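You operate a simulated robot arm through the tools that you are given. There is no shell and no other tool.

The job below is to be done with a simulated two-armed robot. You get a single attempt, and the scene is never put back.

## Task
Put the weight on the low pile, reset and jog two blanks.
Fine: before you jog, push the back support up to the pile and turn the speed to slow. Set down upright: black weight.
Where things are to end (x, y in the base frame): black weight within 30 mm of [340, -2220].

It is judged by the outcome, as a careful person would: the job done as asked, and still so three seconds after it is handed in. It fails if anything else is knocked over, pushed out of place, dropped, spilled or broken.

## Robot
Two 7-joint arms with fingered hands on one trunk, on a base that moves. Base frame: it is fixed to the floor where the robot stands at the start and does not move with it; the origin is under the middle of the robot, x ahead of it, y to its left, z up. Units: mm, degrees, N and s.
The left shoulder is at the start at [20, 123, 1187], the right one opposite. With the tool pointing down near the work surface each hand reaches from about 160 to 500 mm from the robot's upright axis, wherever it stands, measured 20 degrees to its own side. Places, roughly: back support [500, -2200, 900]; black weight [250, -2000, 750]; feeder jog button [700, -2700, 1000]; feeder reset button [700, -2600, 1000]; feeder speed knob [700, -2800, 1000]; feeder start button [800, -2800, 1000]; gate gap knob [300, -2600, 1100]; left guide hand wheel [700, -2400, 700]; right guide hand wheel [500, -1900, 700]. Payload 2.4 kg a hand.
The TCP of each hand is the grasp point between the finger pads, 17 mm short of the fingertips. In the tool frame z runs along the fingers and y along their closing line. The gripper opens to 88 mm; its body begins 47 mm behind the TCP. The gripper is a hand of 3 fingers: y runs from the thumb to the fingers, the wrist lies at [0, 0, -165] in the tool frame.
Orientation is told as [roll, pitch, yaw] about the base's x, y, z axes, in that order, counted from this pose: with the fingers straight down and closing along the base's y, the tool's x points along the base's -x, its y along +y and its z along -z.

## Interface
- The arms move only by the tool nudge_tool. It takes "left_commands", "right_commands" or both (then of equal length, played together; a hand with none holds still); each is one flat list of numbers, 6 for each row, row after row: the turn, a rotation vector about the tool's x, y, z in units of 8 degrees (1.0 is 8 degrees), then the shift along the tool's x, y, z in units of 25 mm (1.0 is 25 mm). In form: [wx, wy, wz, tx, ty, tz, wx, wy, wz, tx, ty, tz, ...]. A call has 1 to 20 rows; each row shifts and turns the commanded pose from where the row before left it, along the tool's axes as they then stand. A call with a number of a shift or a turn outside -1 to 1 is refused whole. Each row takes 0.2 s and may step no farther than 50 mm and 8.6 degrees from the row before; otherwise, the whole call is refused. Where a pose cannot be reached the arm comes as near as it can. A force on the tool above 60 N (or 10 N above the force at the start of the call, whichever is more), or a blocked arm, ends the call early, and 0.2 s more pass. In this call time passes only in rows, and 0.2 s behind the last. It gives the time, the measured TCP pose, the force on the tool (base axes), the opening and the grip force at its end, in the units of the frame above (readings bear some noise), with the torque about the TCP (base axes, N m) and any sound that the robot's microphone picked up, and new pictures: "pictures" is both (left out), scene, wrist or none (wrist: the cameras of the hands that moved).
- Cameras (640 x 400 px; columns grow to the right, rows downward): "scene" is now at [63.2, 14.6, 1654.5]; the picture's right is [0.17, -0.98, 0.00], its down [-0.65, -0.11, -0.75] and it looks along [0.74, 0.13, -0.66] (base axes); focal length 277 px, centre (320, 200). "left" rides on the left gripper at [-52, 4, -66] in its tool frame; the picture's right is [-0.08, -1.00, 0.00], its down [0.78, -0.07, -0.62] and it looks along [0.62, -0.05, 0.78] (tool axes); focal length 243 px, centre (320, 200). "right" rides on the right gripper at [52, 4, -66] in its tool frame; the picture's right is [-0.08, 1.00, 0.00], its down [-0.78, -0.07, -0.62] and it looks along [-0.62, -0.05, 0.78] (tool axes); focal length 243 px, centre (320, 200). There is no depth. A picture from a camera that has moved, and an enlarged one, comes with that camera's place and axes in the base frame and with its lens.
- slide_trunk(by): moves the trunk up (or, below 0, down) by that many mm; the arms and the scene camera ride with it, the base frame stays. It gives what a move gives, with no picture.
- drive_base(legs): drives the robot by 1 to 6 legs, each [ahead, left, turn to the left] in mm, mm and degrees, along the robot's own axes; the way and the turn of a leg run together, so that a leg with both is an arc; at most 1500 mm and 180 degrees a leg. The arms and the cameras ride along, it lands a little off, and it stops where it bumps. It gives what a move gives, and a new picture of the scene camera.
- curl_fingers(finger1, finger2, thumb_bend, hand): sets how far each is bent, from 0 (flat) to 100 (curled in); at 30 the hand is open as for a grip, at 70 the pads meet at the TCP. One left out holds its place. A second passes; each finger stops where it meets its share of the squeeze, and holds until it gets a number again. It is the only way to open and close the hand. It gives what a move gives, with no picture; readings hold the bend of each and the force on the fingers (four entries, about 0 where the hand has none), thumb and palm.
- turn_head(pan, tilt): turns the head with the scene camera to pan (to the left, within 120 degrees either way) and tilt (down, from -29 to 69), counted from straight ahead of the robot. It gives what a move gives, and a new picture of the scene camera.
- zoom(camera, box): a new picture of the part [left, top, right, bottom] of that camera's present view, enlarged. The clock stands still meanwhile.
- job_done(): hands the job in; it is judged then, once.

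Nothing tells you exact positions but the pictures and the camera data. Unless the task says otherwise, let go and move clear before handing in.

The tools are called after ">>>" as name(argument=value, ...) on one line, values as JSON. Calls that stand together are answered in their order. nudge_tool: Moves the arms, as the interface text tells. Its arguments: {"type":"object","properties":{"left_commands":{"type":"array","items":{"type":"number"}},"right_commands":{"type":"array","items":{"type":"number"}},"pictures":{"type":"string","enum":["both","scene","wrist","none"]}},"required":[]} The other tools are called the same way: slide_trunk (by) moves the trunk up or down; curl_fingers (finger1, finger2, thumb_bend, hand) moves the fingers one by one; drive_base (legs) drives the base; turn_head (pan, tilt) turns the head that bears the scene camera; zoom (camera, box) takes an enlarged picture of a part of a camera's view; job_done () hands the job in.

At the start:

```text
time_s: 0.0
left_position: [306.1, 110.5, 1112.0]
left_tcp_rot: [0.0, 0.1, 0.0]
left_wrist_force: [0.0, -0.7, -0.4]
left_ft_torque: [0.01, 0.0, 0.02]
left_width: 87.9
left_gripper_force: 0.1
left_shape: jaw
left_bend: [30.0, 30.0, 30.0]
left_finger forces: [0.0, 0.1, 0.0, 0.1, 0.0, 0.0]
right_position: [308.5, -108.2, 1130.4]
right_tcp_rot: [0.0, 0.0, 0.0]
right_wrist_force: [-0.7, 0.3, -0.1]
right_ft_torque: [0.02, 0.02, -0.01]
right_width: 87.9
right_gripper_force: 0.1
right_shape: jaw
right_bend: [30.0, 30.0, 30.0]
right_finger forces: [0.0, 0.1, 0.0, 0.0, 0.0, 0.0]
trunk travel left (down, up): [-400.0, 430.0]
robot x, y, heading: [2.4, -2.2, 0.1]
head pan, tilt (commanded): [9.9, 41.3]
```

scene: 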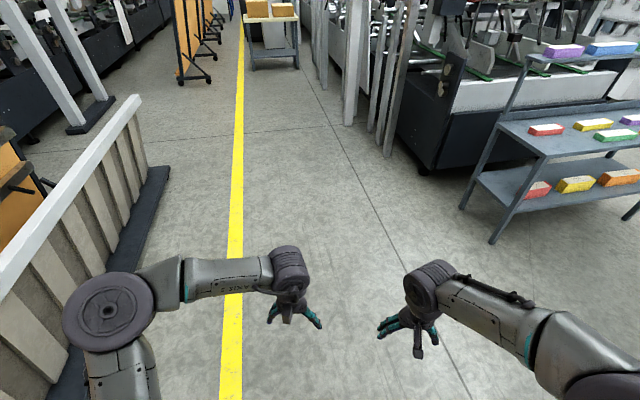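
right: 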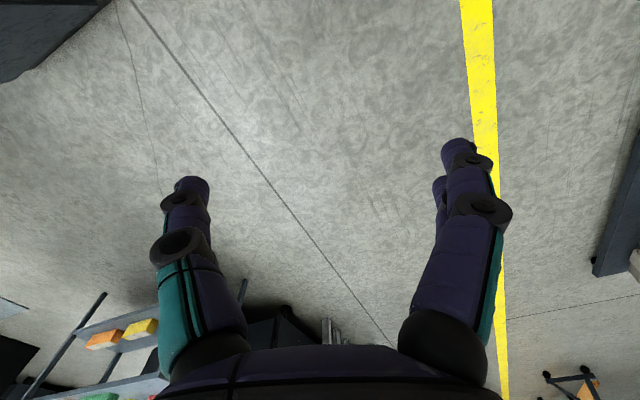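
left: 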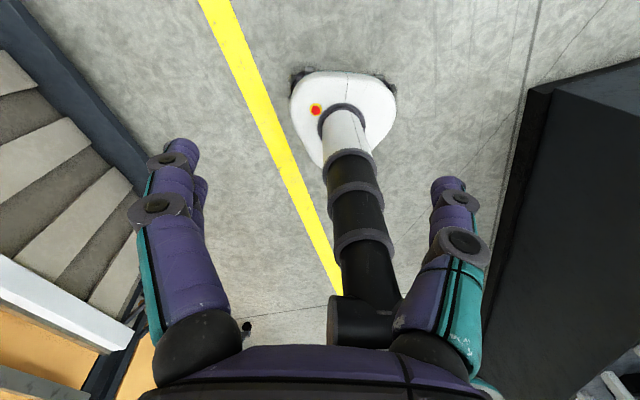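

I see a shop floor with a shelf rack to the right. The feeder lies around y = -2000 to -2800, off to my right, so I turn the head to look there first.

>>> turn_head(pan=-60, tilt=20)

>>> turn_head(pan=-95, tilt=20)

```text
time_s: 1.4
left_position: [307.1, 110.5, 1111.1]
left_tcp_rot: [0.0, -0.1, 0.0]
left_wrist_force: [0.1, -0.2, 0.0]
left_ft_torque: [0.01, 0.0, -0.02]
left_width: 87.9
left_gripper_force: 0.0
left_shape: jaw
left_bend: [30.0, 30.0, 30.0]
left_finger forces: [0.0, 0.1, 0.1, 0.0, 0.0, 0.1]
right_position: [306.8, -107.8, 1129.3]
right_tcp_rot: [0.0, 0.0, 0.1]
right_wrist_force: [0.9, -0.8, -0.8]
right_ft_torque: [-0.02, 0.02, -0.01]
right_width: 87.7
right_gripper_force: 0.0
right_shape: jaw
right_bend: [30.0, 30.0, 30.0]
right_finger forces: [0.0, 0.0, 0.1, 0.0, 0.0, 0.0]
trunk travel left (down, up): [-400.0, 430.0]
robot x, y, heading: [3.3, -0.2, 0.2]
head pan, tilt (commanded): [-60.0, 20.0]
camera scene: at [27.0, -80.6, 1687.9], right [-0.87, -0.5, 0.0], down [-0.17, 0.3, -0.94], along [0.47, -0.81, -0.34], focal length 277 px, centre (320, 200)
```

scene: 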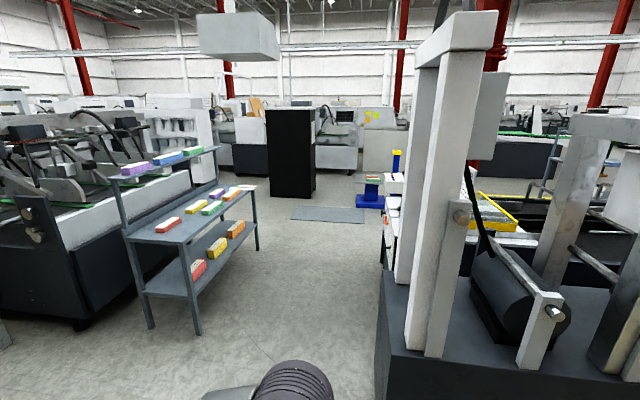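

```text
time_s: 2.4
left_position: [306.0, 110.2, 1113.2]
left_tcp_rot: [0.0, 0.0, 0.0]
left_wrist_force: [0.8, -0.2, 0.7]
left_ft_torque: [-0.04, -0.02, 0.06]
left_width: 87.6
left_gripper_force: 0.0
left_shape: jaw
left_bend: [30.0, 30.0, 30.0]
left_finger forces: [0.0, 0.1, 0.0, 0.0, 0.0, 0.0]
right_position: [306.9, -107.9, 1129.1]
right_tcp_rot: [0.0, 0.0, 0.0]
right_wrist_force: [0.5, -0.6, 0.1]
right_ft_torque: [0.02, 0.02, 0.03]
right_width: 87.8
right_gripper_force: 0.0
right_shape: jaw
right_bend: [30.0, 30.0, 30.0]
right_finger forces: [0.0, 0.1, 0.0, 0.0, 0.0, 0.0]
trunk travel left (down, up): [-400.0, 430.0]
robot x, y, heading: [3.4, -0.1, -0.1]
head pan, tilt (commanded): [-95.0, 20.0]
camera scene: at [-27.6, -92.7, 1687.9], right [-1.0, 0.09, 0.0], down [0.03, 0.34, -0.94], along [-0.08, -0.94, -0.34], focal length 277 px, centre (320, 200)
```

scene: 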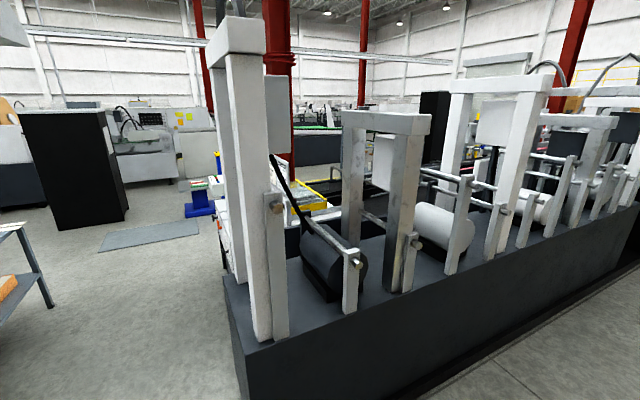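

The feeder seems to be just beyond the dark machine with white frames. I zoom in on it before driving.

>>> turn_head(pan=-75, tilt=30)

>>> zoom(camera="scene", box=[160, 60, 420, 222])

```text
time_s: 3.2
left_position: [306.8, 110.8, 1112.1]
left_tcp_rot: [0.0, 0.0, 0.0]
left_wrist_force: [-0.3, 0.2, -0.7]
left_ft_torque: [0.0, 0.04, 0.01]
left_width: 87.6
left_gripper_force: 0.0
left_shape: jaw
left_bend: [30.0, 30.0, 30.0]
left_finger forces: [0.0, 0.0, 0.1, 0.1, 0.0, 0.0]
right_position: [306.9, -107.9, 1129.5]
right_tcp_rot: [0.1, 0.1, 0.1]
right_wrist_force: [0.2, -0.2, -0.4]
right_ft_torque: [-0.02, 0.0, 0.0]
right_width: 88.1
right_gripper_force: 0.1
right_shape: jaw
right_bend: [30.0, 30.0, 30.0]
right_finger forces: [0.1, 0.0, 0.1, 0.1, 0.1, 0.1]
trunk travel left (down, up): [-400.0, 430.0]
robot x, y, heading: [-3.3, -1.1, 0.2]
head pan, tilt (commanded): [-75.0, 30.0]
camera scene: at [3.7, -87.3, 1671.9], right [-0.97, -0.26, 0.0], down [-0.13, 0.48, -0.87], along [0.22, -0.84, -0.5], focal length 277 px, centre (320, 200)
```

scene: 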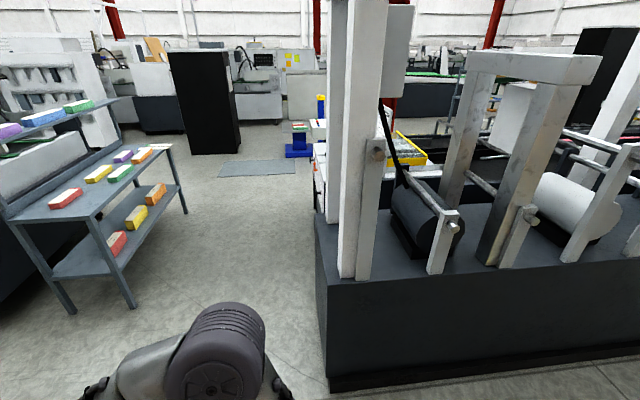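

```text
2.46 times, centred on (290, 141) of scene
camera zoom: at [3.7, -87.3, 1671.9], right [-0.97, -0.26, 0.0], down [-0.13, 0.48, -0.87], along [0.22, -0.84, -0.5], focal length 682 px, centre (394, 345)
```

zoom: 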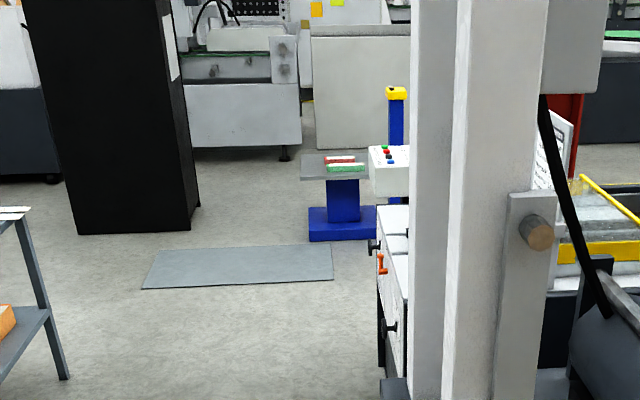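

The feeder stands in the aisle with its control box about (650, -2500, 1000) and its operator side toward +x. I drive out into the aisle and then towards it, keeping clear of the shelf (x>1600) and the dark machine.

>>> drive_base(legs=[[950, 0, 0], [0, 0, -90], [900, 0, 0]])

>>> turn_head(pan=15, tilt=35)

>>> turn_head(pan=-25, tilt=35)

```text
time_s: 16.2
left_position: [1065.8, -1196.8, 1111.1]
left_tcp_rot: [-0.1, 0.0, -89.9]
left_wrist_force: [0.2, -0.1, 1.0]
left_ft_torque: [0.03, 0.03, 0.01]
left_width: 87.9
left_gripper_force: 0.0
left_shape: jaw
left_bend: [30.0, 30.0, 30.0]
left_finger forces: [0.0, 0.0, 0.0, 0.0, 0.0, 0.0]
right_position: [848.0, -1198.3, 1130.9]
right_tcp_rot: [0.1, 0.1, -89.9]
right_wrist_force: [0.0, 0.0, 0.0]
right_ft_torque: [0.03, -0.01, 0.02]
right_width: 87.6
right_gripper_force: 0.0
right_shape: jaw
right_bend: [30.0, 30.0, 30.0]
right_finger forces: [0.1, 0.0, 0.1, 0.0, 0.1, 0.0]
trunk travel left (down, up): [-400.0, 430.0]
robot x, y, heading: [953.5, -890.7, -89.7]
head pan, tilt (commanded): [-75.0, 30.0]
camera scene: at [867.0, -894.1, 1671.8], right [-0.26, 0.96, 0.0], down [0.48, 0.13, -0.87], along [-0.84, -0.23, -0.5], focal length 277 px, centre (320, 200)
```

scene: 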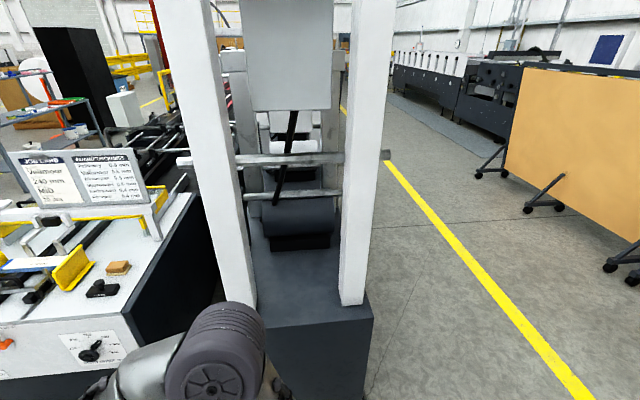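

```text
time_s: 17.9
left_position: [1065.8, -1195.3, 1111.7]
left_tcp_rot: [-0.1, 0.0, -89.8]
left_wrist_force: [1.1, -0.4, 0.8]
left_ft_torque: [0.04, 0.01, -0.01]
left_width: 87.9
left_gripper_force: 0.1
left_shape: jaw
left_bend: [30.0, 30.0, 30.0]
left_finger forces: [0.0, 0.1, 0.0, 0.1, 0.0, 0.0]
right_position: [848.2, -1197.2, 1128.9]
right_tcp_rot: [-0.1, 0.0, -89.8]
right_wrist_force: [0.9, 0.1, -0.4]
right_ft_torque: [-0.01, -0.02, 0.0]
right_width: 88.0
right_gripper_force: 0.2
right_shape: jaw
right_bend: [30.0, 30.0, 30.0]
right_finger forces: [0.0, 0.0, 0.0, 0.0, 0.0, 0.0]
trunk travel left (down, up): [-400.0, 430.0]
robot x, y, heading: [953.8, -889.2, -90.0]
head pan, tilt (commanded): [15.0, 35.0]
camera scene: at [977.4, -954.8, 1664.0], right [-0.96, -0.26, 0.0], down [-0.15, 0.55, -0.82], along [0.21, -0.79, -0.57], focal length 277 px, centre (320, 200)
```

scene: 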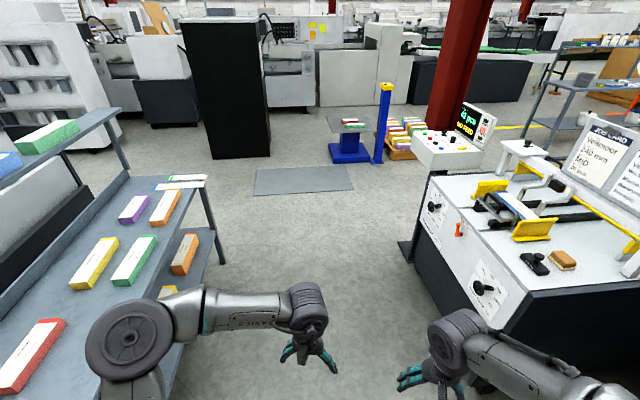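

```text
time_s: 18.9
left_position: [1065.3, -1195.4, 1112.5]
left_tcp_rot: [0.0, -0.1, -89.8]
left_wrist_force: [0.7, 0.1, -0.2]
left_ft_torque: [-0.02, -0.03, 0.02]
left_width: 87.6
left_gripper_force: 0.0
left_shape: jaw
left_bend: [30.0, 30.0, 30.0]
left_finger forces: [0.1, 0.0, 0.0, 0.0, 0.0, 0.1]
right_position: [848.6, -1196.9, 1129.1]
right_tcp_rot: [0.0, 0.0, -89.8]
right_wrist_force: [1.0, -0.5, 0.3]
right_ft_torque: [0.01, -0.03, 0.0]
right_width: 87.9
right_gripper_force: 0.1
right_shape: jaw
right_bend: [30.0, 30.0, 30.0]
right_finger forces: [0.0, 0.0, 0.0, 0.0, 0.0, 0.0]
trunk travel left (down, up): [-400.0, 430.0]
robot x, y, heading: [955.6, -888.8, -89.7]
head pan, tilt (commanded): [-25.0, 35.0]
camera scene: at [917.5, -949.8, 1664.0], right [-0.91, 0.42, 0.0], down [0.24, 0.52, -0.82], along [-0.34, -0.74, -0.57], focal length 277 px, centre (320, 200)
```

scene: 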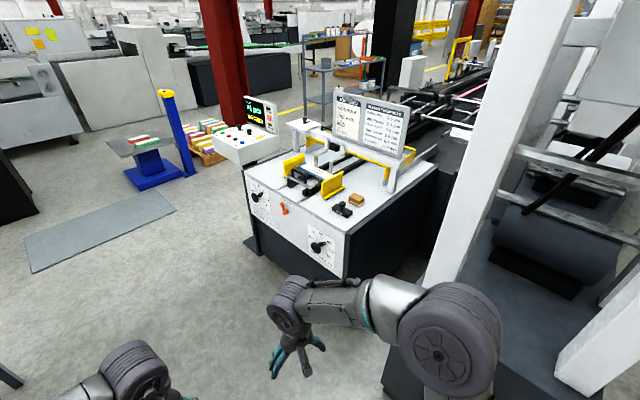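

I can see the whole feeder now: control box at its far end, yellow side guides, a pile between them, a black weight and a wooden block on the near table, and job-card signs. I zoom in for detail.

>>> zoom(camera="scene", box=[210, 80, 450, 280])

>>> zoom(camera="scene", box=[270, 130, 390, 230])

>>> zoom(camera="scene", box=[210, 85, 290, 170])

>>> zoom(camera="scene", box=[325, 80, 415, 170])

```text
2.00 times, centred on (330, 180) of scene
camera zoom: at [917.5, -949.8, 1664.0], right [-0.91, 0.42, 0.0], down [0.24, 0.52, -0.82], along [-0.34, -0.74, -0.57], focal length 554 px, centre (300, 240)
```

zoom: 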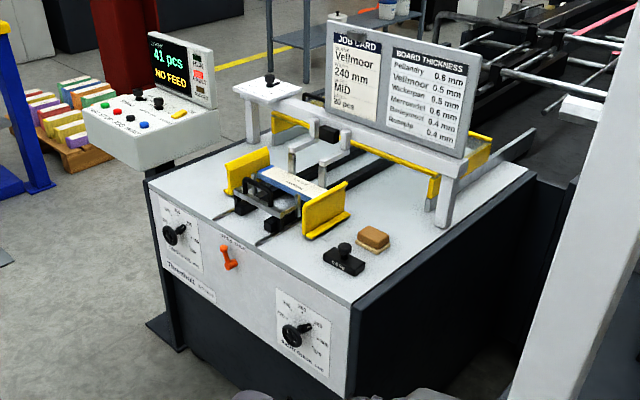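

```text
4.00 times, centred on (330, 180) of scene
camera zoom: at [917.5, -949.8, 1664.0], right [-0.91, 0.42, 0.0], down [0.24, 0.52, -0.82], along [-0.34, -0.74, -0.57], focal length 1108 px, centre (280, 280)
```

zoom: 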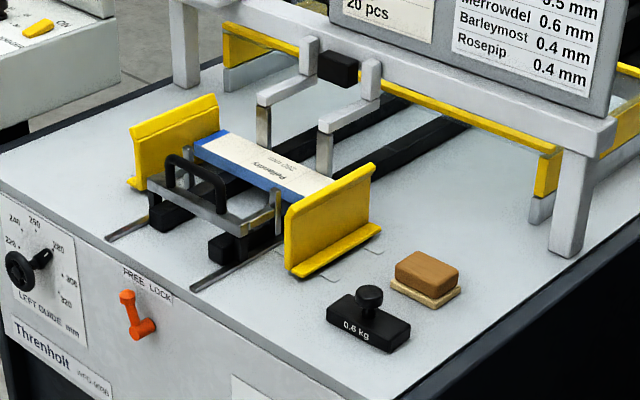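

```text
4.71 times, centred on (250, 128) of scene
camera zoom: at [917.5, -949.8, 1664.0], right [-0.91, 0.42, 0.0], down [0.24, 0.52, -0.82], along [-0.34, -0.74, -0.57], focal length 1304 px, centre (649, 541)
```

zoom: 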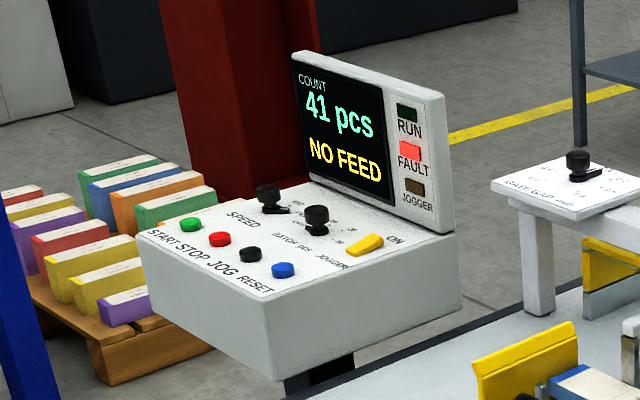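

```text
4.44 times, centred on (370, 125) of scene
camera zoom: at [917.5, -949.8, 1664.0], right [-0.91, 0.42, 0.0], down [0.24, 0.52, -0.82], along [-0.34, -0.74, -0.57], focal length 1232 px, centre (98, 533)
```

zoom: 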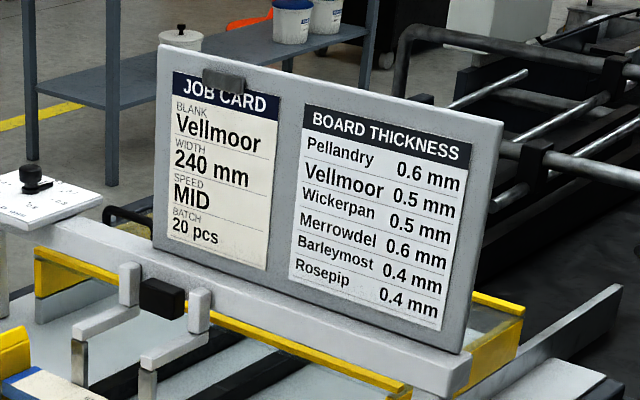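

The feeder's front face runs along about (0.36, -0.93), so I must face heading about -159. I drive ahead down the aisle and turn to face it from about half a metre in front.

>>> drive_base(legs=[[1000, 0, 0], [0, 0, -69]])

>>> turn_head(pan=0, tilt=45)

```text
time_s: 27.2
left_position: [693.5, -2095.1, 1112.5]
left_tcp_rot: [0.0, -0.1, -161.3]
left_wrist_force: [-0.2, -0.2, 0.9]
left_ft_torque: [-0.05, 0.01, -0.02]
left_width: 88.0
left_gripper_force: 0.1
left_shape: jaw
left_bend: [30.0, 30.0, 30.0]
left_finger forces: [0.1, 0.1, 0.1, 0.0, 0.1, 0.0]
right_position: [622.9, -1888.5, 1129.6]
right_tcp_rot: [0.0, 0.0, -161.4]
right_wrist_force: [0.5, -0.3, -0.1]
right_ft_torque: [-0.01, -0.04, 0.01]
right_width: 87.9
right_gripper_force: 0.1
right_shape: jaw
right_bend: [30.0, 30.0, 30.0]
right_finger forces: [0.1, 0.0, 0.0, 0.1, 0.0, 0.1]
trunk travel left (down, up): [-400.0, 430.0]
robot x, y, heading: [945.9, -1894.5, -161.2]
head pan, tilt (commanded): [-25.0, 35.0]
camera scene: at [879.3, -1876.1, 1664.0], right [0.11, 0.99, 0.0], down [0.57, -0.06, -0.82], along [-0.81, 0.09, -0.57], focal length 277 px, centre (320, 200)
```

scene: 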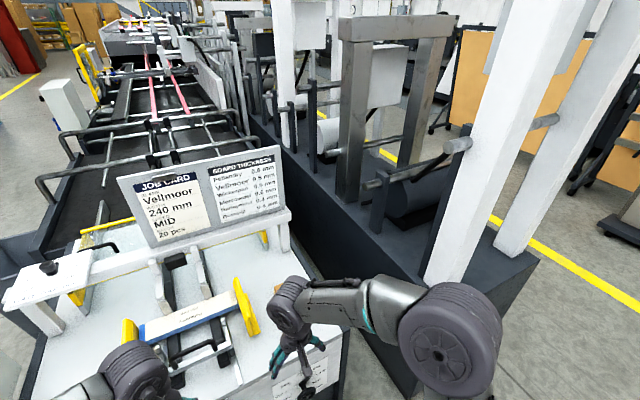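

```text
time_s: 28.1
left_position: [693.1, -2094.3, 1112.6]
left_tcp_rot: [0.0, 0.1, -161.3]
left_wrist_force: [0.6, -0.1, 1.0]
left_ft_torque: [-0.01, -0.03, -0.01]
left_width: 88.0
left_gripper_force: 0.1
left_shape: jaw
left_bend: [30.0, 30.0, 30.0]
left_finger forces: [0.1, 0.0, 0.1, 0.0, 0.0, 0.0]
right_position: [623.4, -1889.2, 1129.5]
right_tcp_rot: [0.1, 0.0, -161.5]
right_wrist_force: [-0.1, 0.2, 0.0]
right_ft_torque: [0.01, -0.03, -0.01]
right_width: 88.1
right_gripper_force: 0.0
right_shape: jaw
right_bend: [30.0, 30.0, 30.0]
right_finger forces: [0.0, 0.0, 0.0, 0.0, 0.0, 0.1]
trunk travel left (down, up): [-400.0, 430.0]
robot x, y, heading: [949.5, -1894.6, -161.2]
head pan, tilt (commanded): [0.0, 45.0]
camera scene: at [889.9, -1911.8, 1649.2], right [-0.32, 0.95, 0.0], down [0.67, 0.23, -0.71], along [-0.67, -0.23, -0.71], focal length 277 px, centre (320, 200)
```

scene: 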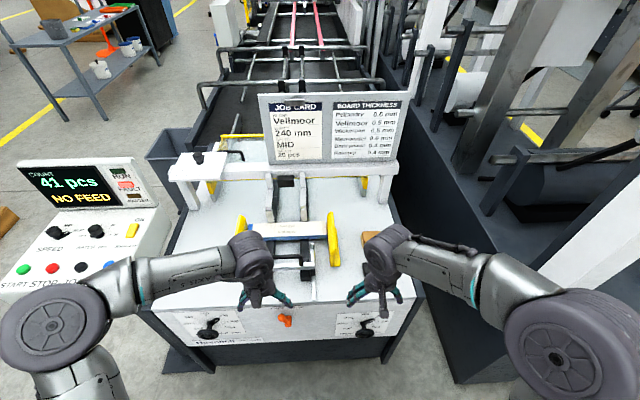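

I'm now facing the feeder nearly square. I zoom on the control box, the pile area, the lever and the weight.

>>> zoom(camera="scene", box=[0, 150, 180, 310])

>>> zoom(camera="scene", box=[150, 140, 410, 310])

>>> zoom(camera="scene", box=[180, 270, 420, 370])

>>> zoom(camera="right", box=[0, 0, 640, 400])

>>> zoom(camera="left", box=[0, 0, 640, 400])

```text
2.50 times, centred on (90, 230) of scene
camera zoom: at [889.9, -1911.8, 1649.2], right [-0.32, 0.95, 0.0], down [0.67, 0.23, -0.71], along [-0.67, -0.23, -0.71], focal length 693 px, centre (895, 125)
```

zoom: 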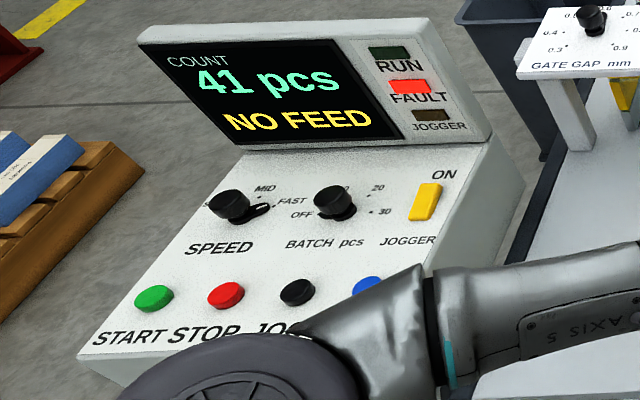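

```text
2.35 times, centred on (280, 225) of scene
camera zoom: at [889.9, -1911.8, 1649.2], right [-0.32, 0.95, 0.0], down [0.67, 0.23, -0.71], along [-0.67, -0.23, -0.71], focal length 652 px, centre (414, 141)
```

zoom: 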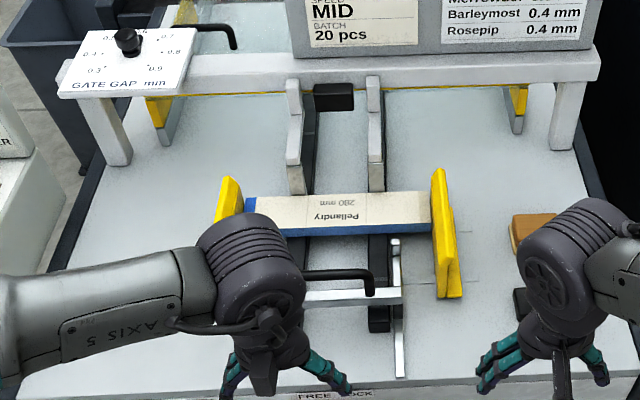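

```text
2.67 times, centred on (300, 320) of scene
camera zoom: at [889.9, -1911.8, 1649.2], right [-0.32, 0.95, 0.0], down [0.67, 0.23, -0.71], along [-0.67, -0.23, -0.71], focal length 739 px, centre (373, -120)
```

zoom: 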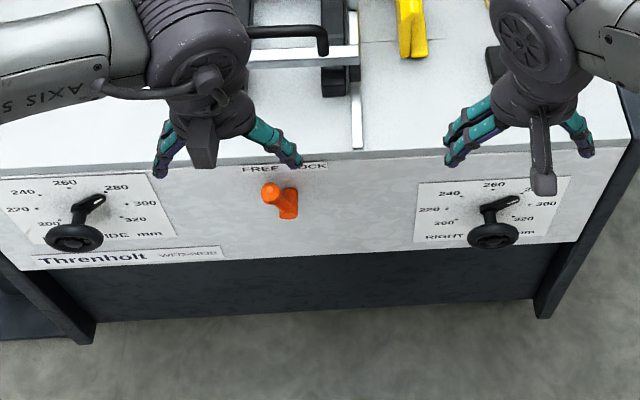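

```text
1.00 times, centred on (320, 200) of right (not enlarged: the box is as wide or as high as the picture)
camera zoom: at [674.5, -1877.9, 1195.6], right [0.24, -0.97, 0.0], down [-0.76, -0.19, 0.62], along [-0.6, -0.15, -0.78], focal length 243 px, centre (320, 200)
```

zoom: 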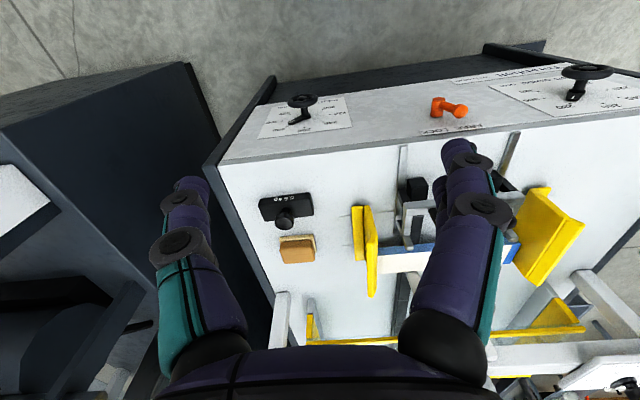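

```text
1.00 times, centred on (320, 200) of left (not enlarged: the box is as wide or as high as the picture)
camera zoom: at [645.4, -2116.3, 1178.7], right [-0.4, 0.92, 0.0], down [0.72, 0.31, 0.62], along [0.57, 0.25, -0.78], focal length 243 px, centre (320, 200)
```

zoom: 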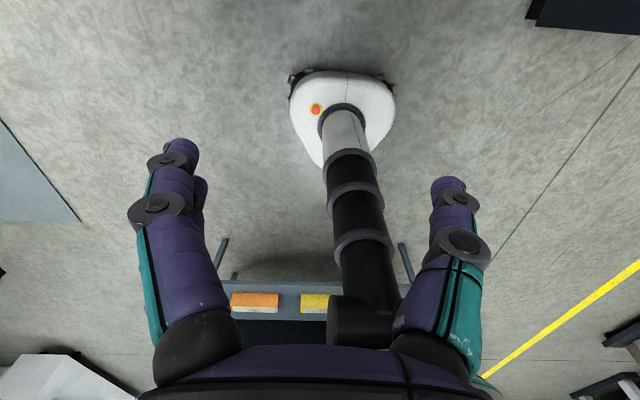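

The table top is at z≈824 with its front edge from about (420,-1758) to (710,-2512); weight knob ≈(365,-1889,877), pile ≈(360,-2205,912). I move in closer and to the right so the right hand can fetch the weight.

>>> drive_base(legs=[[140, -79, 2.2]])

>>> zoom(camera="right", box=[0, 0, 640, 400])

>>> zoom(camera="right", box=[220, 100, 480, 262])

```text
time_s: 29.5
left_position: [541.9, -2075.0, 1111.5]
left_tcp_rot: [0.0, 0.1, -159.2]
left_wrist_force: [0.2, -0.8, 0.0]
left_ft_torque: [0.02, 0.0, 0.01]
left_width: 87.8
left_gripper_force: 0.1
left_shape: jaw
left_bend: [30.0, 30.0, 30.0]
left_finger forces: [0.0, 0.0, 0.1, 0.1, 0.0, 0.0]
right_position: [464.1, -1872.8, 1129.6]
right_tcp_rot: [-0.1, 0.1, -159.2]
right_wrist_force: [-0.8, 0.3, 0.0]
right_ft_torque: [0.02, 0.01, -0.02]
right_width: 88.0
right_gripper_force: 0.1
right_shape: jaw
right_bend: [30.0, 30.0, 30.0]
right_finger forces: [0.0, 0.1, 0.0, 0.0, 0.0, 0.0]
trunk travel left (down, up): [-400.0, 430.0]
robot x, y, heading: [793.1, -1870.5, -159.2]
head pan, tilt (commanded): [0.0, 45.0]
camera scene: at [731.3, -1885.9, 1649.1], right [-0.36, 0.93, 0.0], down [0.66, 0.25, -0.71], along [-0.66, -0.25, -0.71], focal length 277 px, centre (320, 200)
```

scene: 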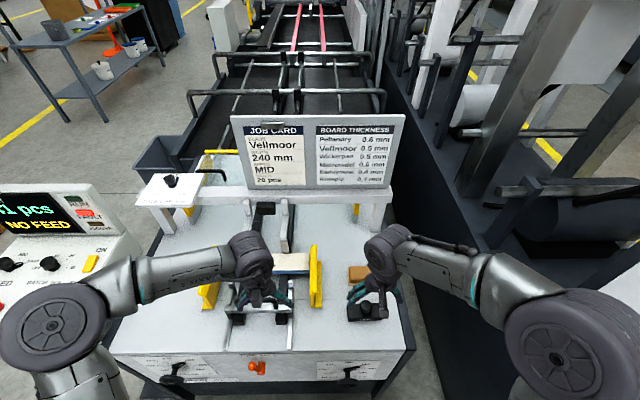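

```text
1.00 times, centred on (320, 200) of right (not enlarged: the box is as wide or as high as the picture)
camera zoom: at [515.2, -1859.9, 1195.3], right [0.27, -0.96, 0.0], down [-0.75, -0.22, 0.62], along [-0.6, -0.17, -0.78], focal length 243 px, centre (320, 200)
```

zoom: 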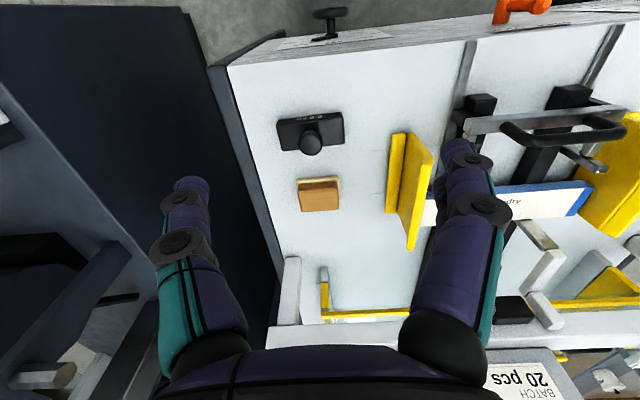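

```text
2.46 times, centred on (350, 181) of right
camera zoom: at [515.2, -1859.9, 1195.3], right [0.27, -0.96, 0.0], down [-0.75, -0.22, 0.62], along [-0.6, -0.17, -0.78], focal length 597 px, centre (246, 247)
```

zoom: 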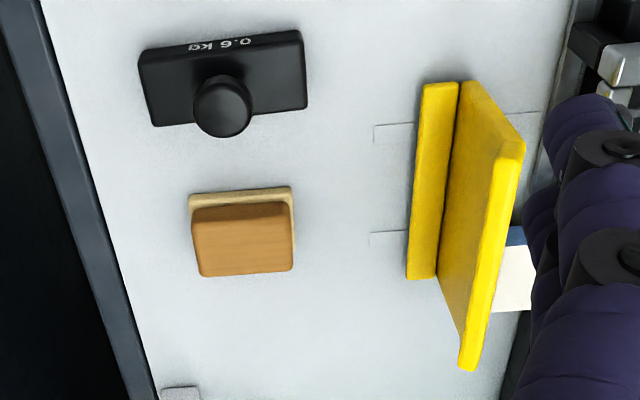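

The weight lies upright with its 0.6 kg body along the table's length and a round knob on top at about (368,-1887). I bring the right hand above it for a closer look.

>>> nudge_tool(right_commands=[0, 0, 0, -0.541, -0.12, 0.97, 0, 0, 0, -0.541, -0.12, 0.97, 0, 0, 0, -0.541, -0.12, 0.97, 0, 0, 0, -0.541, -0.12, 0.97, 0, 0, 0, -0.541, -0.12, 0.97, 0, 0, 0, -0.541, -0.12, 0.97, 0, 0, 0, -0.541, -0.12, 0.97], pictures="both")

```text
time_s: 31.1
left_position: [543.4, -2076.7, 1112.3]
left_tcp_rot: [0.0, 0.1, -159.2]
left_wrist_force: [-0.2, 0.0, -1.3]
left_ft_torque: [-0.01, -0.01, 0.03]
left_width: 87.8
left_gripper_force: 0.1
left_shape: jaw
left_bend: [30.0, 30.0, 30.0]
left_finger forces: [0.0, 0.0, 0.0, 0.1, 0.0, 0.0]
right_position: [369.7, -1885.1, 960.5]
right_tcp_rot: [0.1, 0.0, -159.2]
right_wrist_force: [0.2, -0.7, -1.0]
right_ft_torque: [0.02, 0.01, -0.01]
right_width: 88.1
right_gripper_force: 0.0
right_shape: jaw
right_bend: [30.0, 30.0, 30.0]
right_finger forces: [0.0, 0.0, 0.1, 0.0, 0.0, 0.1]
trunk travel left (down, up): [-400.0, 430.0]
robot x, y, heading: [792.3, -1862.5, -159.1]
head pan, tilt (commanded): [0.0, 45.0]
camera scene: at [732.6, -1886.3, 1649.2], right [-0.36, 0.93, 0.0], down [0.66, 0.25, -0.71], along [-0.66, -0.25, -0.71], focal length 277 px, centre (320, 200)
camera right: at [420.9, -1872.5, 1027.0], right [0.28, -0.96, 0.0], down [-0.75, -0.22, 0.62], along [-0.6, -0.17, -0.78], focal length 243 px, centre (320, 200)
```

scene: 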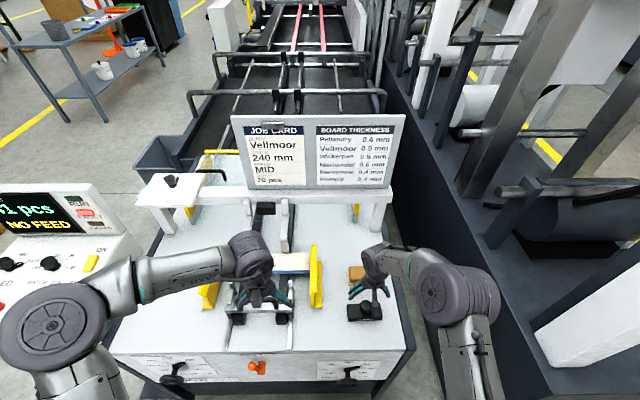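
right: 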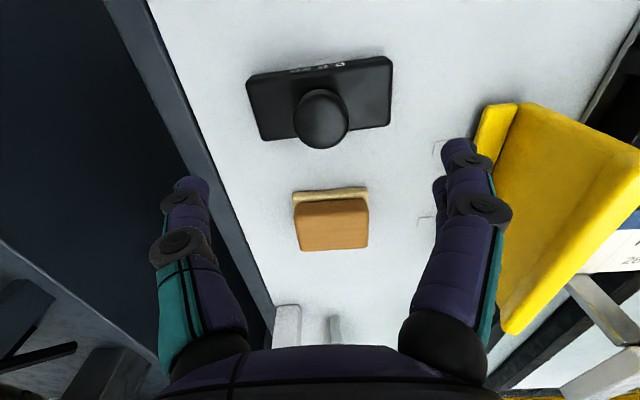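

The weight is right below the hand. I zoom in from the head camera to fix the knob's height.

>>> zoom(camera="scene", box=[320, 255, 420, 325])

>>> zoom(camera="right", box=[200, 20, 440, 170])

>>> zoom(camera="scene", box=[190, 225, 340, 335])

```text
5.71 times, centred on (370, 290) of scene
camera zoom: at [732.6, -1886.3, 1649.2], right [-0.36, 0.93, 0.0], down [0.66, 0.25, -0.71], along [-0.66, -0.25, -0.71], focal length 1584 px, centre (34, -314)
```

zoom: 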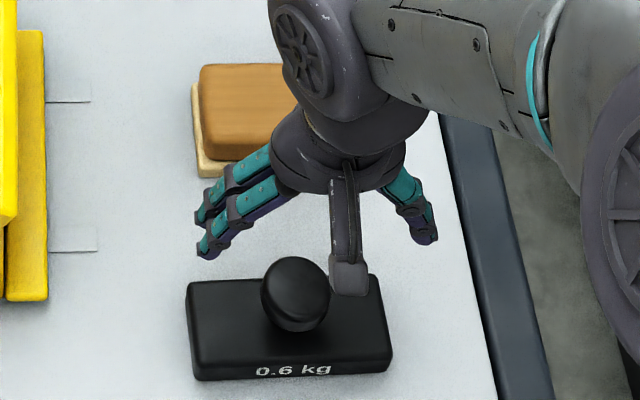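

```text
2.67 times, centred on (320, 95) of right
camera zoom: at [420.9, -1872.5, 1027.0], right [0.28, -0.96, 0.0], down [-0.75, -0.22, 0.62], along [-0.6, -0.17, -0.78], focal length 647 px, centre (320, 480)
```

zoom: 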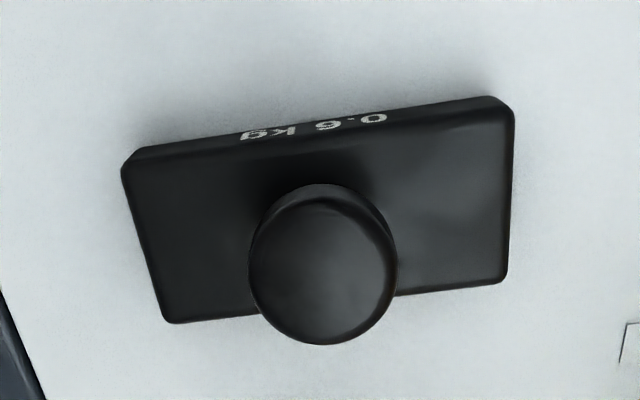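

```text
3.64 times, centred on (265, 280) of scene
camera zoom: at [732.6, -1886.3, 1649.2], right [-0.36, 0.93, 0.0], down [0.66, 0.25, -0.71], along [-0.66, -0.25, -0.71], focal length 1008 px, centre (520, -91)
```

zoom: 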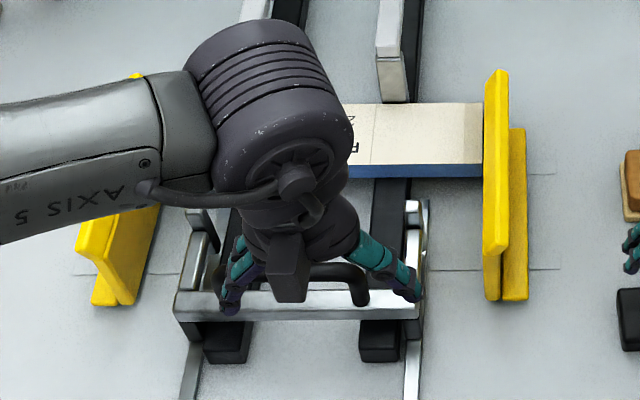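

The knob is centred under the TCP with its middle at z≈876 and the body top near 844. I descend in stages and check.

>>> nudge_tool(right_commands=[0, 0, 0, 0, 0, 0.8, 0, 0, 0, 0, 0, 0.8, 0, 0, 0, 0, 0, 0.8], pictures="both")

>>> zoom(camera="scene", box=[320, 255, 420, 325])

```text
time_s: 31.9
left_position: [543.7, -2076.5, 1111.5]
left_tcp_rot: [0.0, 0.0, -159.3]
left_wrist_force: [0.3, 0.8, -0.6]
left_ft_torque: [0.0, -0.01, -0.04]
left_width: 88.1
left_gripper_force: 0.0
left_shape: jaw
left_bend: [30.0, 30.0, 30.0]
left_finger forces: [0.1, 0.1, 0.0, 0.0, 0.0, 0.0]
right_position: [368.1, -1885.5, 900.5]
right_tcp_rot: [0.1, -0.1, -159.2]
right_wrist_force: [0.3, -0.7, 0.4]
right_ft_torque: [-0.01, -0.02, 0.02]
right_width: 87.7
right_gripper_force: 0.1
right_shape: jaw
right_bend: [30.0, 30.0, 30.0]
right_finger forces: [0.1, 0.0, 0.0, 0.1, 0.0, 0.0]
trunk travel left (down, up): [-400.0, 430.0]
robot x, y, heading: [791.2, -1859.3, -159.2]
head pan, tilt (commanded): [0.0, 45.0]
camera scene: at [732.7, -1886.3, 1649.2], right [-0.36, 0.93, 0.0], down [0.66, 0.25, -0.71], along [-0.66, -0.25, -0.71], focal length 277 px, centre (320, 200)
camera right: at [420.4, -1873.0, 966.0], right [0.27, -0.96, 0.0], down [-0.75, -0.22, 0.62], along [-0.6, -0.17, -0.78], focal length 243 px, centre (320, 200)
```

scene: 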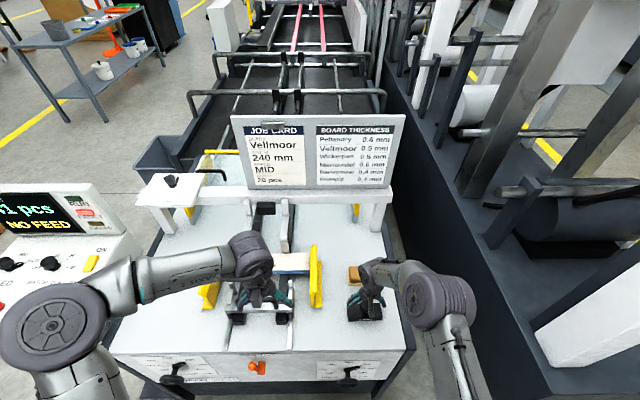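
right: 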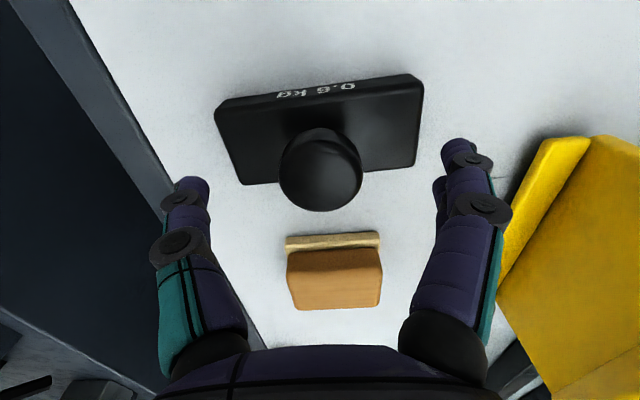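

```text
5.71 times, centred on (370, 290) of scene
camera zoom: at [732.7, -1886.3, 1649.2], right [-0.36, 0.93, 0.0], down [0.66, 0.25, -0.71], along [-0.66, -0.25, -0.71], focal length 1584 px, centre (34, -314)
```

zoom: 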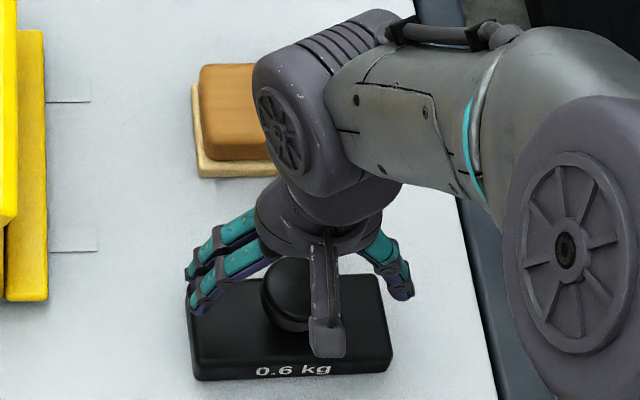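

The knob centre is about 20 mm below the TCP. I go down 25 mm more and close the fingers on it.

>>> nudge_tool(right_commands=[0, 0, 0, 0, 0, 0.5, 0, 0, 0, 0, 0, 0.5], pictures="wrist")

>>> curl_fingers(hand="right", finger1=48, finger2=48, thumb_bend=48)

>>> zoom(camera="right", box=[0, 0, 640, 400])

>>> zoom(camera="scene", box=[320, 255, 420, 325])

```text
time_s: 32.5
left_position: [542.9, -2075.9, 1113.1]
left_tcp_rot: [0.0, 0.0, -159.3]
left_wrist_force: [-0.6, -0.2, -0.3]
left_ft_torque: [-0.02, 0.0, -0.03]
left_width: 88.1
left_gripper_force: 0.2
left_shape: jaw
left_bend: [30.0, 30.0, 30.0]
left_finger forces: [0.0, 0.0, 0.1, 0.0, 0.1, 0.0]
right_position: [369.2, -1885.1, 874.7]
right_tcp_rot: [0.1, 0.0, -159.1]
right_wrist_force: [0.5, 0.4, -0.1]
right_ft_torque: [-0.02, 0.0, -0.02]
right_width: 88.0
right_gripper_force: 0.1
right_shape: jaw
right_bend: [30.0, 30.0, 30.0]
right_finger forces: [0.0, 0.1, 0.1, 0.0, 0.0, 0.0]
trunk travel left (down, up): [-400.0, 430.0]
robot x, y, heading: [790.8, -1864.8, -159.1]
head pan, tilt (commanded): [0.0, 45.0]
camera right: at [420.0, -1872.5, 941.3], right [0.28, -0.96, 0.0], down [-0.75, -0.22, 0.62], along [-0.6, -0.17, -0.78], focal length 243 px, centre (320, 200)
```

right: 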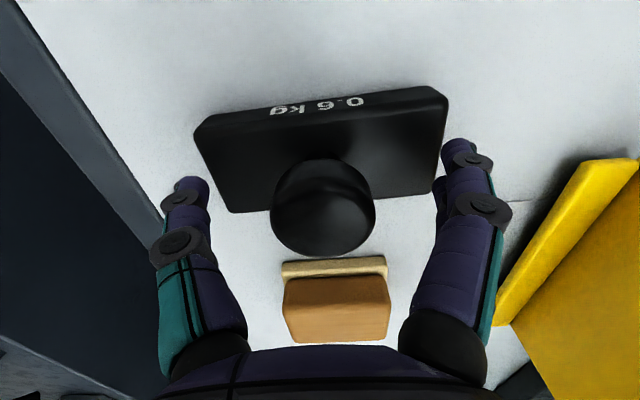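

```text
time_s: 33.5
left_position: [542.3, -2075.6, 1111.9]
left_tcp_rot: [0.0, 0.1, -159.2]
left_wrist_force: [0.0, -0.3, -0.3]
left_ft_torque: [0.0, 0.0, -0.02]
left_width: 87.9
left_gripper_force: 0.0
left_shape: jaw
left_bend: [30.0, 30.0, 30.0]
left_finger forces: [0.0, 0.1, 0.1, 0.0, 0.1, 0.1]
right_position: [368.5, -1885.8, 873.2]
right_tcp_rot: [0.0, 0.1, -159.1]
right_wrist_force: [0.3, 0.0, 0.7]
right_ft_torque: [0.01, 0.01, 0.01]
right_width: 45.1
right_gripper_force: 0.1
right_shape: fingers
right_bend: [48.0, 48.0, 48.0]
right_finger forces: [0.0, 0.1, 0.0, 0.0, 0.0, 0.0]
trunk travel left (down, up): [-400.0, 430.0]
robot x, y, heading: [795.2, -1864.8, -159.3]
head pan, tilt (commanded): [0.0, 45.0]
```

```text
1.00 times, centred on (320, 200) of right (not enlarged: the box is as wide or as high as the picture)
camera zoom: at [420.0, -1872.4, 941.5], right [0.27, -0.96, 0.0], down [-0.75, -0.22, 0.62], along [-0.6, -0.17, -0.78], focal length 243 px, centre (320, 200)
```

zoom: 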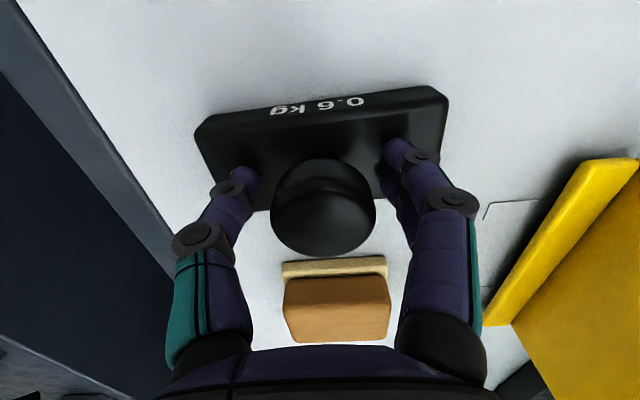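

```text
5.71 times, centred on (370, 290) of scene
camera zoom: at [732.9, -1886.2, 1649.2], right [-0.36, 0.93, 0.0], down [0.66, 0.25, -0.71], along [-0.66, -0.25, -0.71], focal length 1584 px, centre (34, -314)
```

zoom: 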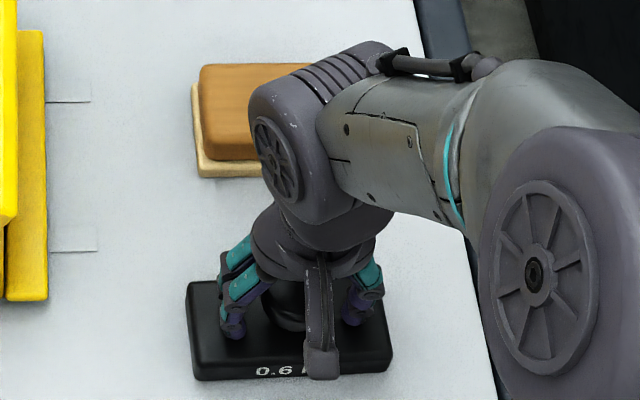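

The fingers straddle the knob evenly. I close them fully on it.

>>> curl_fingers(hand="right", finger1=72, finger2=72, thumb_bend=72)

>>> zoom(camera="right", box=[0, 0, 640, 400])

```text
time_s: 34.5
left_position: [542.1, -2075.3, 1112.0]
left_tcp_rot: [0.0, 0.0, -159.2]
left_wrist_force: [0.1, 0.2, 0.8]
left_ft_torque: [-0.02, 0.03, -0.02]
left_width: 87.8
left_gripper_force: 0.0
left_shape: jaw
left_bend: [30.0, 30.0, 30.0]
left_finger forces: [0.0, 0.1, 0.1, 0.0, 0.0, 0.1]
right_position: [368.4, -1885.4, 874.2]
right_tcp_rot: [0.0, 0.0, -159.2]
right_wrist_force: [0.0, 0.1, 0.3]
right_ft_torque: [-0.07, -0.02, 0.03]
right_width: 8.9
right_gripper_force: 8.0
right_shape: fingers
right_bend: [69.0, 68.0, 66.0]
right_finger forces: [3.6, 4.2, 0.1, 0.1, 8.4, 0.1]
trunk travel left (down, up): [-400.0, 430.0]
robot x, y, heading: [790.6, -1861.7, -159.4]
head pan, tilt (commanded): [0.0, 45.0]
```

```text
1.00 times, centred on (320, 200) of right (not enlarged: the box is as wide or as high as the picture)
camera zoom: at [419.8, -1872.4, 941.4], right [0.27, -0.96, 0.0], down [-0.75, -0.22, 0.62], along [-0.6, -0.17, -0.78], focal length 243 px, centre (320, 200)
```

zoom: 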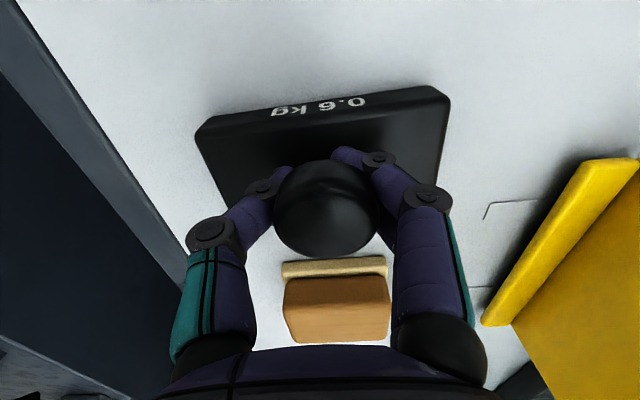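

The fingers closed on the narrow neck under the knob with about 8 N. I lift a little to test the hold.

>>> nudge_tool(right_commands=[0, 0, 0, 0, 0, -0.4, 0, 0, 0, 0, 0, -0.4, 0, 0, 0, 0, 0, -0.4], pictures="both")

```text
time_s: 35.3
left_position: [542.5, -2076.0, 1112.2]
left_tcp_rot: [0.0, 0.1, -159.2]
left_wrist_force: [1.2, -0.2, -0.2]
left_ft_torque: [0.03, 0.01, -0.01]
left_width: 88.1
left_gripper_force: 0.1
left_shape: jaw
left_bend: [30.0, 30.0, 30.0]
left_finger forces: [0.0, 0.0, 0.1, 0.1, 0.0, 0.1]
right_position: [366.5, -1886.0, 906.4]
right_tcp_rot: [0.0, 0.0, -159.1]
right_wrist_force: [-0.2, -0.7, -6.4]
right_ft_torque: [0.0, 0.0, 0.03]
right_width: 8.4
right_gripper_force: 8.0
right_shape: fingers
right_bend: [70.0, 68.0, 67.0]
right_finger forces: [4.1, 4.5, 0.1, 0.0, 7.5, 0.1]
trunk travel left (down, up): [-400.0, 430.0]
robot x, y, heading: [786.5, -1866.6, -159.1]
head pan, tilt (commanded): [0.0, 45.0]
camera scene: at [732.5, -1886.3, 1649.2], right [-0.36, 0.93, 0.0], down [0.66, 0.25, -0.71], along [-0.66, -0.25, -0.71], focal length 277 px, centre (320, 200)
camera right: at [418.4, -1873.3, 972.5], right [0.27, -0.96, 0.0], down [-0.75, -0.22, 0.62], along [-0.6, -0.17, -0.78], focal length 243 px, centre (320, 200)
```

scene: 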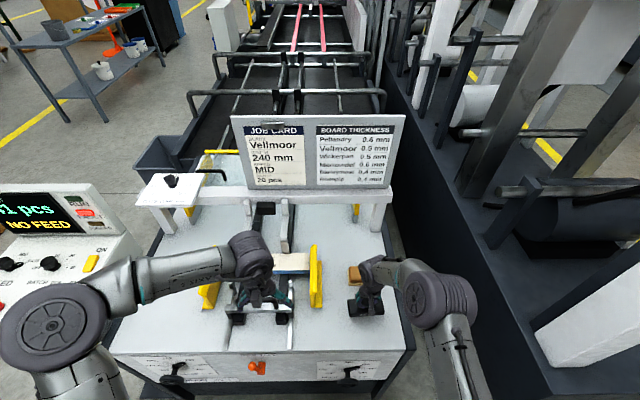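
right: 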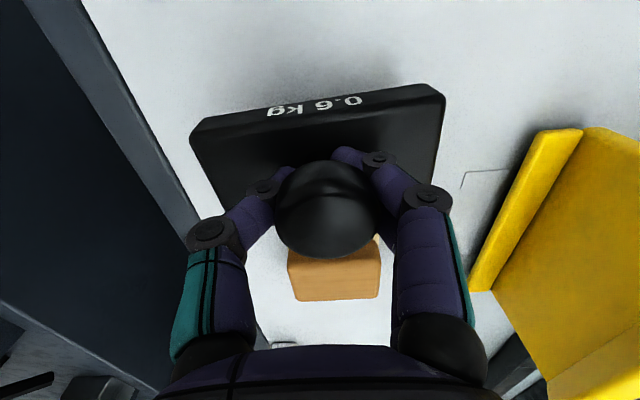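

The weight is held (6.4 N). I lift it well clear of the guides, then drive left so the right hand can reach the pile.

>>> nudge_tool(right_commands=[0, 0, 0, 0, 0, -1, 0, 0, 0, 0, 0, -1, 0, 0, 0, 0, 0, -1, 0, 0, 0, 0, 0, -1, 0, 0, 0, 0, 0, -1, 0, 0, 0, 0, 0, -1], pictures="none")

>>> drive_base(legs=[[0, 265, 0], [65, 0, 0]])

>>> zoom(camera="right", box=[0, 0, 640, 400])

```text
time_s: 36.7
left_position: [542.7, -2075.8, 1111.7]
left_tcp_rot: [0.0, 0.0, -159.2]
left_wrist_force: [-0.6, 0.6, 0.2]
left_ft_torque: [-0.04, -0.02, 0.0]
left_width: 87.8
left_gripper_force: 0.1
left_shape: jaw
left_bend: [30.0, 30.0, 30.0]
left_finger forces: [0.0, 0.0, 0.1, 0.0, 0.0, 0.0]
right_position: [371.4, -1884.6, 1053.2]
right_tcp_rot: [0.0, 0.0, -159.2]
right_wrist_force: [0.3, -0.7, -5.8]
right_ft_torque: [0.02, -0.01, 0.01]
right_width: 8.2
right_gripper_force: 8.3
right_shape: fingers
right_bend: [70.0, 69.0, 67.0]
right_finger forces: [4.1, 4.5, 0.0, 0.0, 7.4, 0.0]
trunk travel left (down, up): [-400.0, 430.0]
robot x, y, heading: [788.6, -1862.5, -159.3]
head pan, tilt (commanded): [0.0, 45.0]
```

```text
time_s: 39.1
left_position: [572.3, -2338.8, 1110.8]
left_tcp_rot: [0.0, 0.1, -159.4]
left_wrist_force: [-0.8, 0.5, 0.1]
left_ft_torque: [0.02, 0.02, -0.03]
left_width: 88.0
left_gripper_force: 0.1
left_shape: jaw
left_bend: [30.0, 30.0, 30.0]
left_finger forces: [0.1, 0.1, 0.0, 0.0, 0.0, 0.0]
right_position: [400.1, -2146.3, 1052.2]
right_tcp_rot: [0.0, 0.1, -159.4]
right_wrist_force: [-0.1, 0.3, -6.0]
right_ft_torque: [-0.01, 0.01, -0.02]
right_width: 8.1
right_gripper_force: 7.7
right_shape: fingers
right_bend: [70.0, 69.0, 67.0]
right_finger forces: [4.0, 4.7, 0.1, 0.0, 7.5, 0.1]
trunk travel left (down, up): [-400.0, 430.0]
robot x, y, heading: [821.8, -2126.8, -159.3]
head pan, tilt (commanded): [0.0, 45.0]
camera scene: at [761.1, -2150.2, 1649.0], right [-0.35, 0.94, 0.0], down [0.66, 0.25, -0.71], along [-0.66, -0.25, -0.71], focal length 277 px, centre (320, 200)
```

scene: 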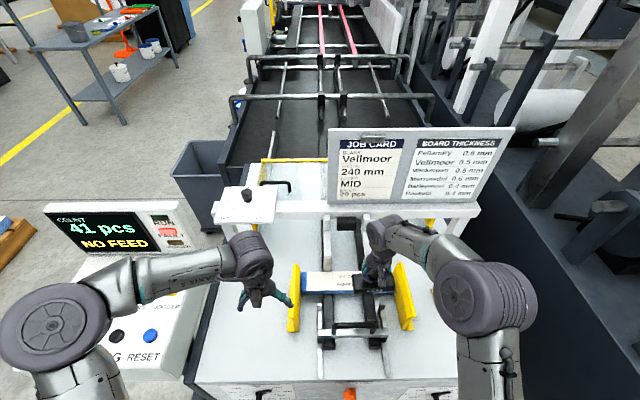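

```text
1.00 times, centred on (320, 200) of right (not enlarged: the box is as wide or as high as the picture)
camera zoom: at [451.0, -2134.4, 1119.5], right [0.27, -0.96, 0.0], down [-0.76, -0.21, 0.62], along [-0.6, -0.17, -0.78], focal length 243 px, centre (320, 200)
```

zoom: 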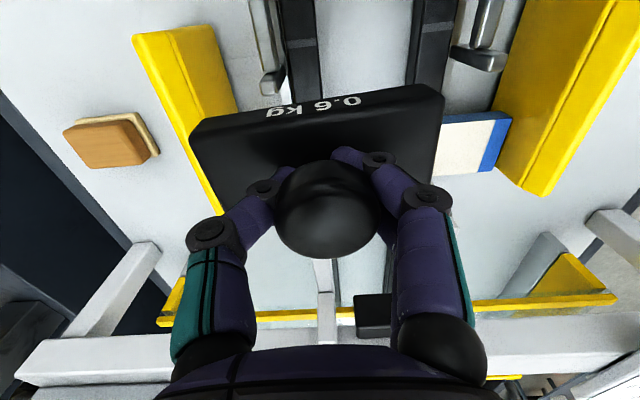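

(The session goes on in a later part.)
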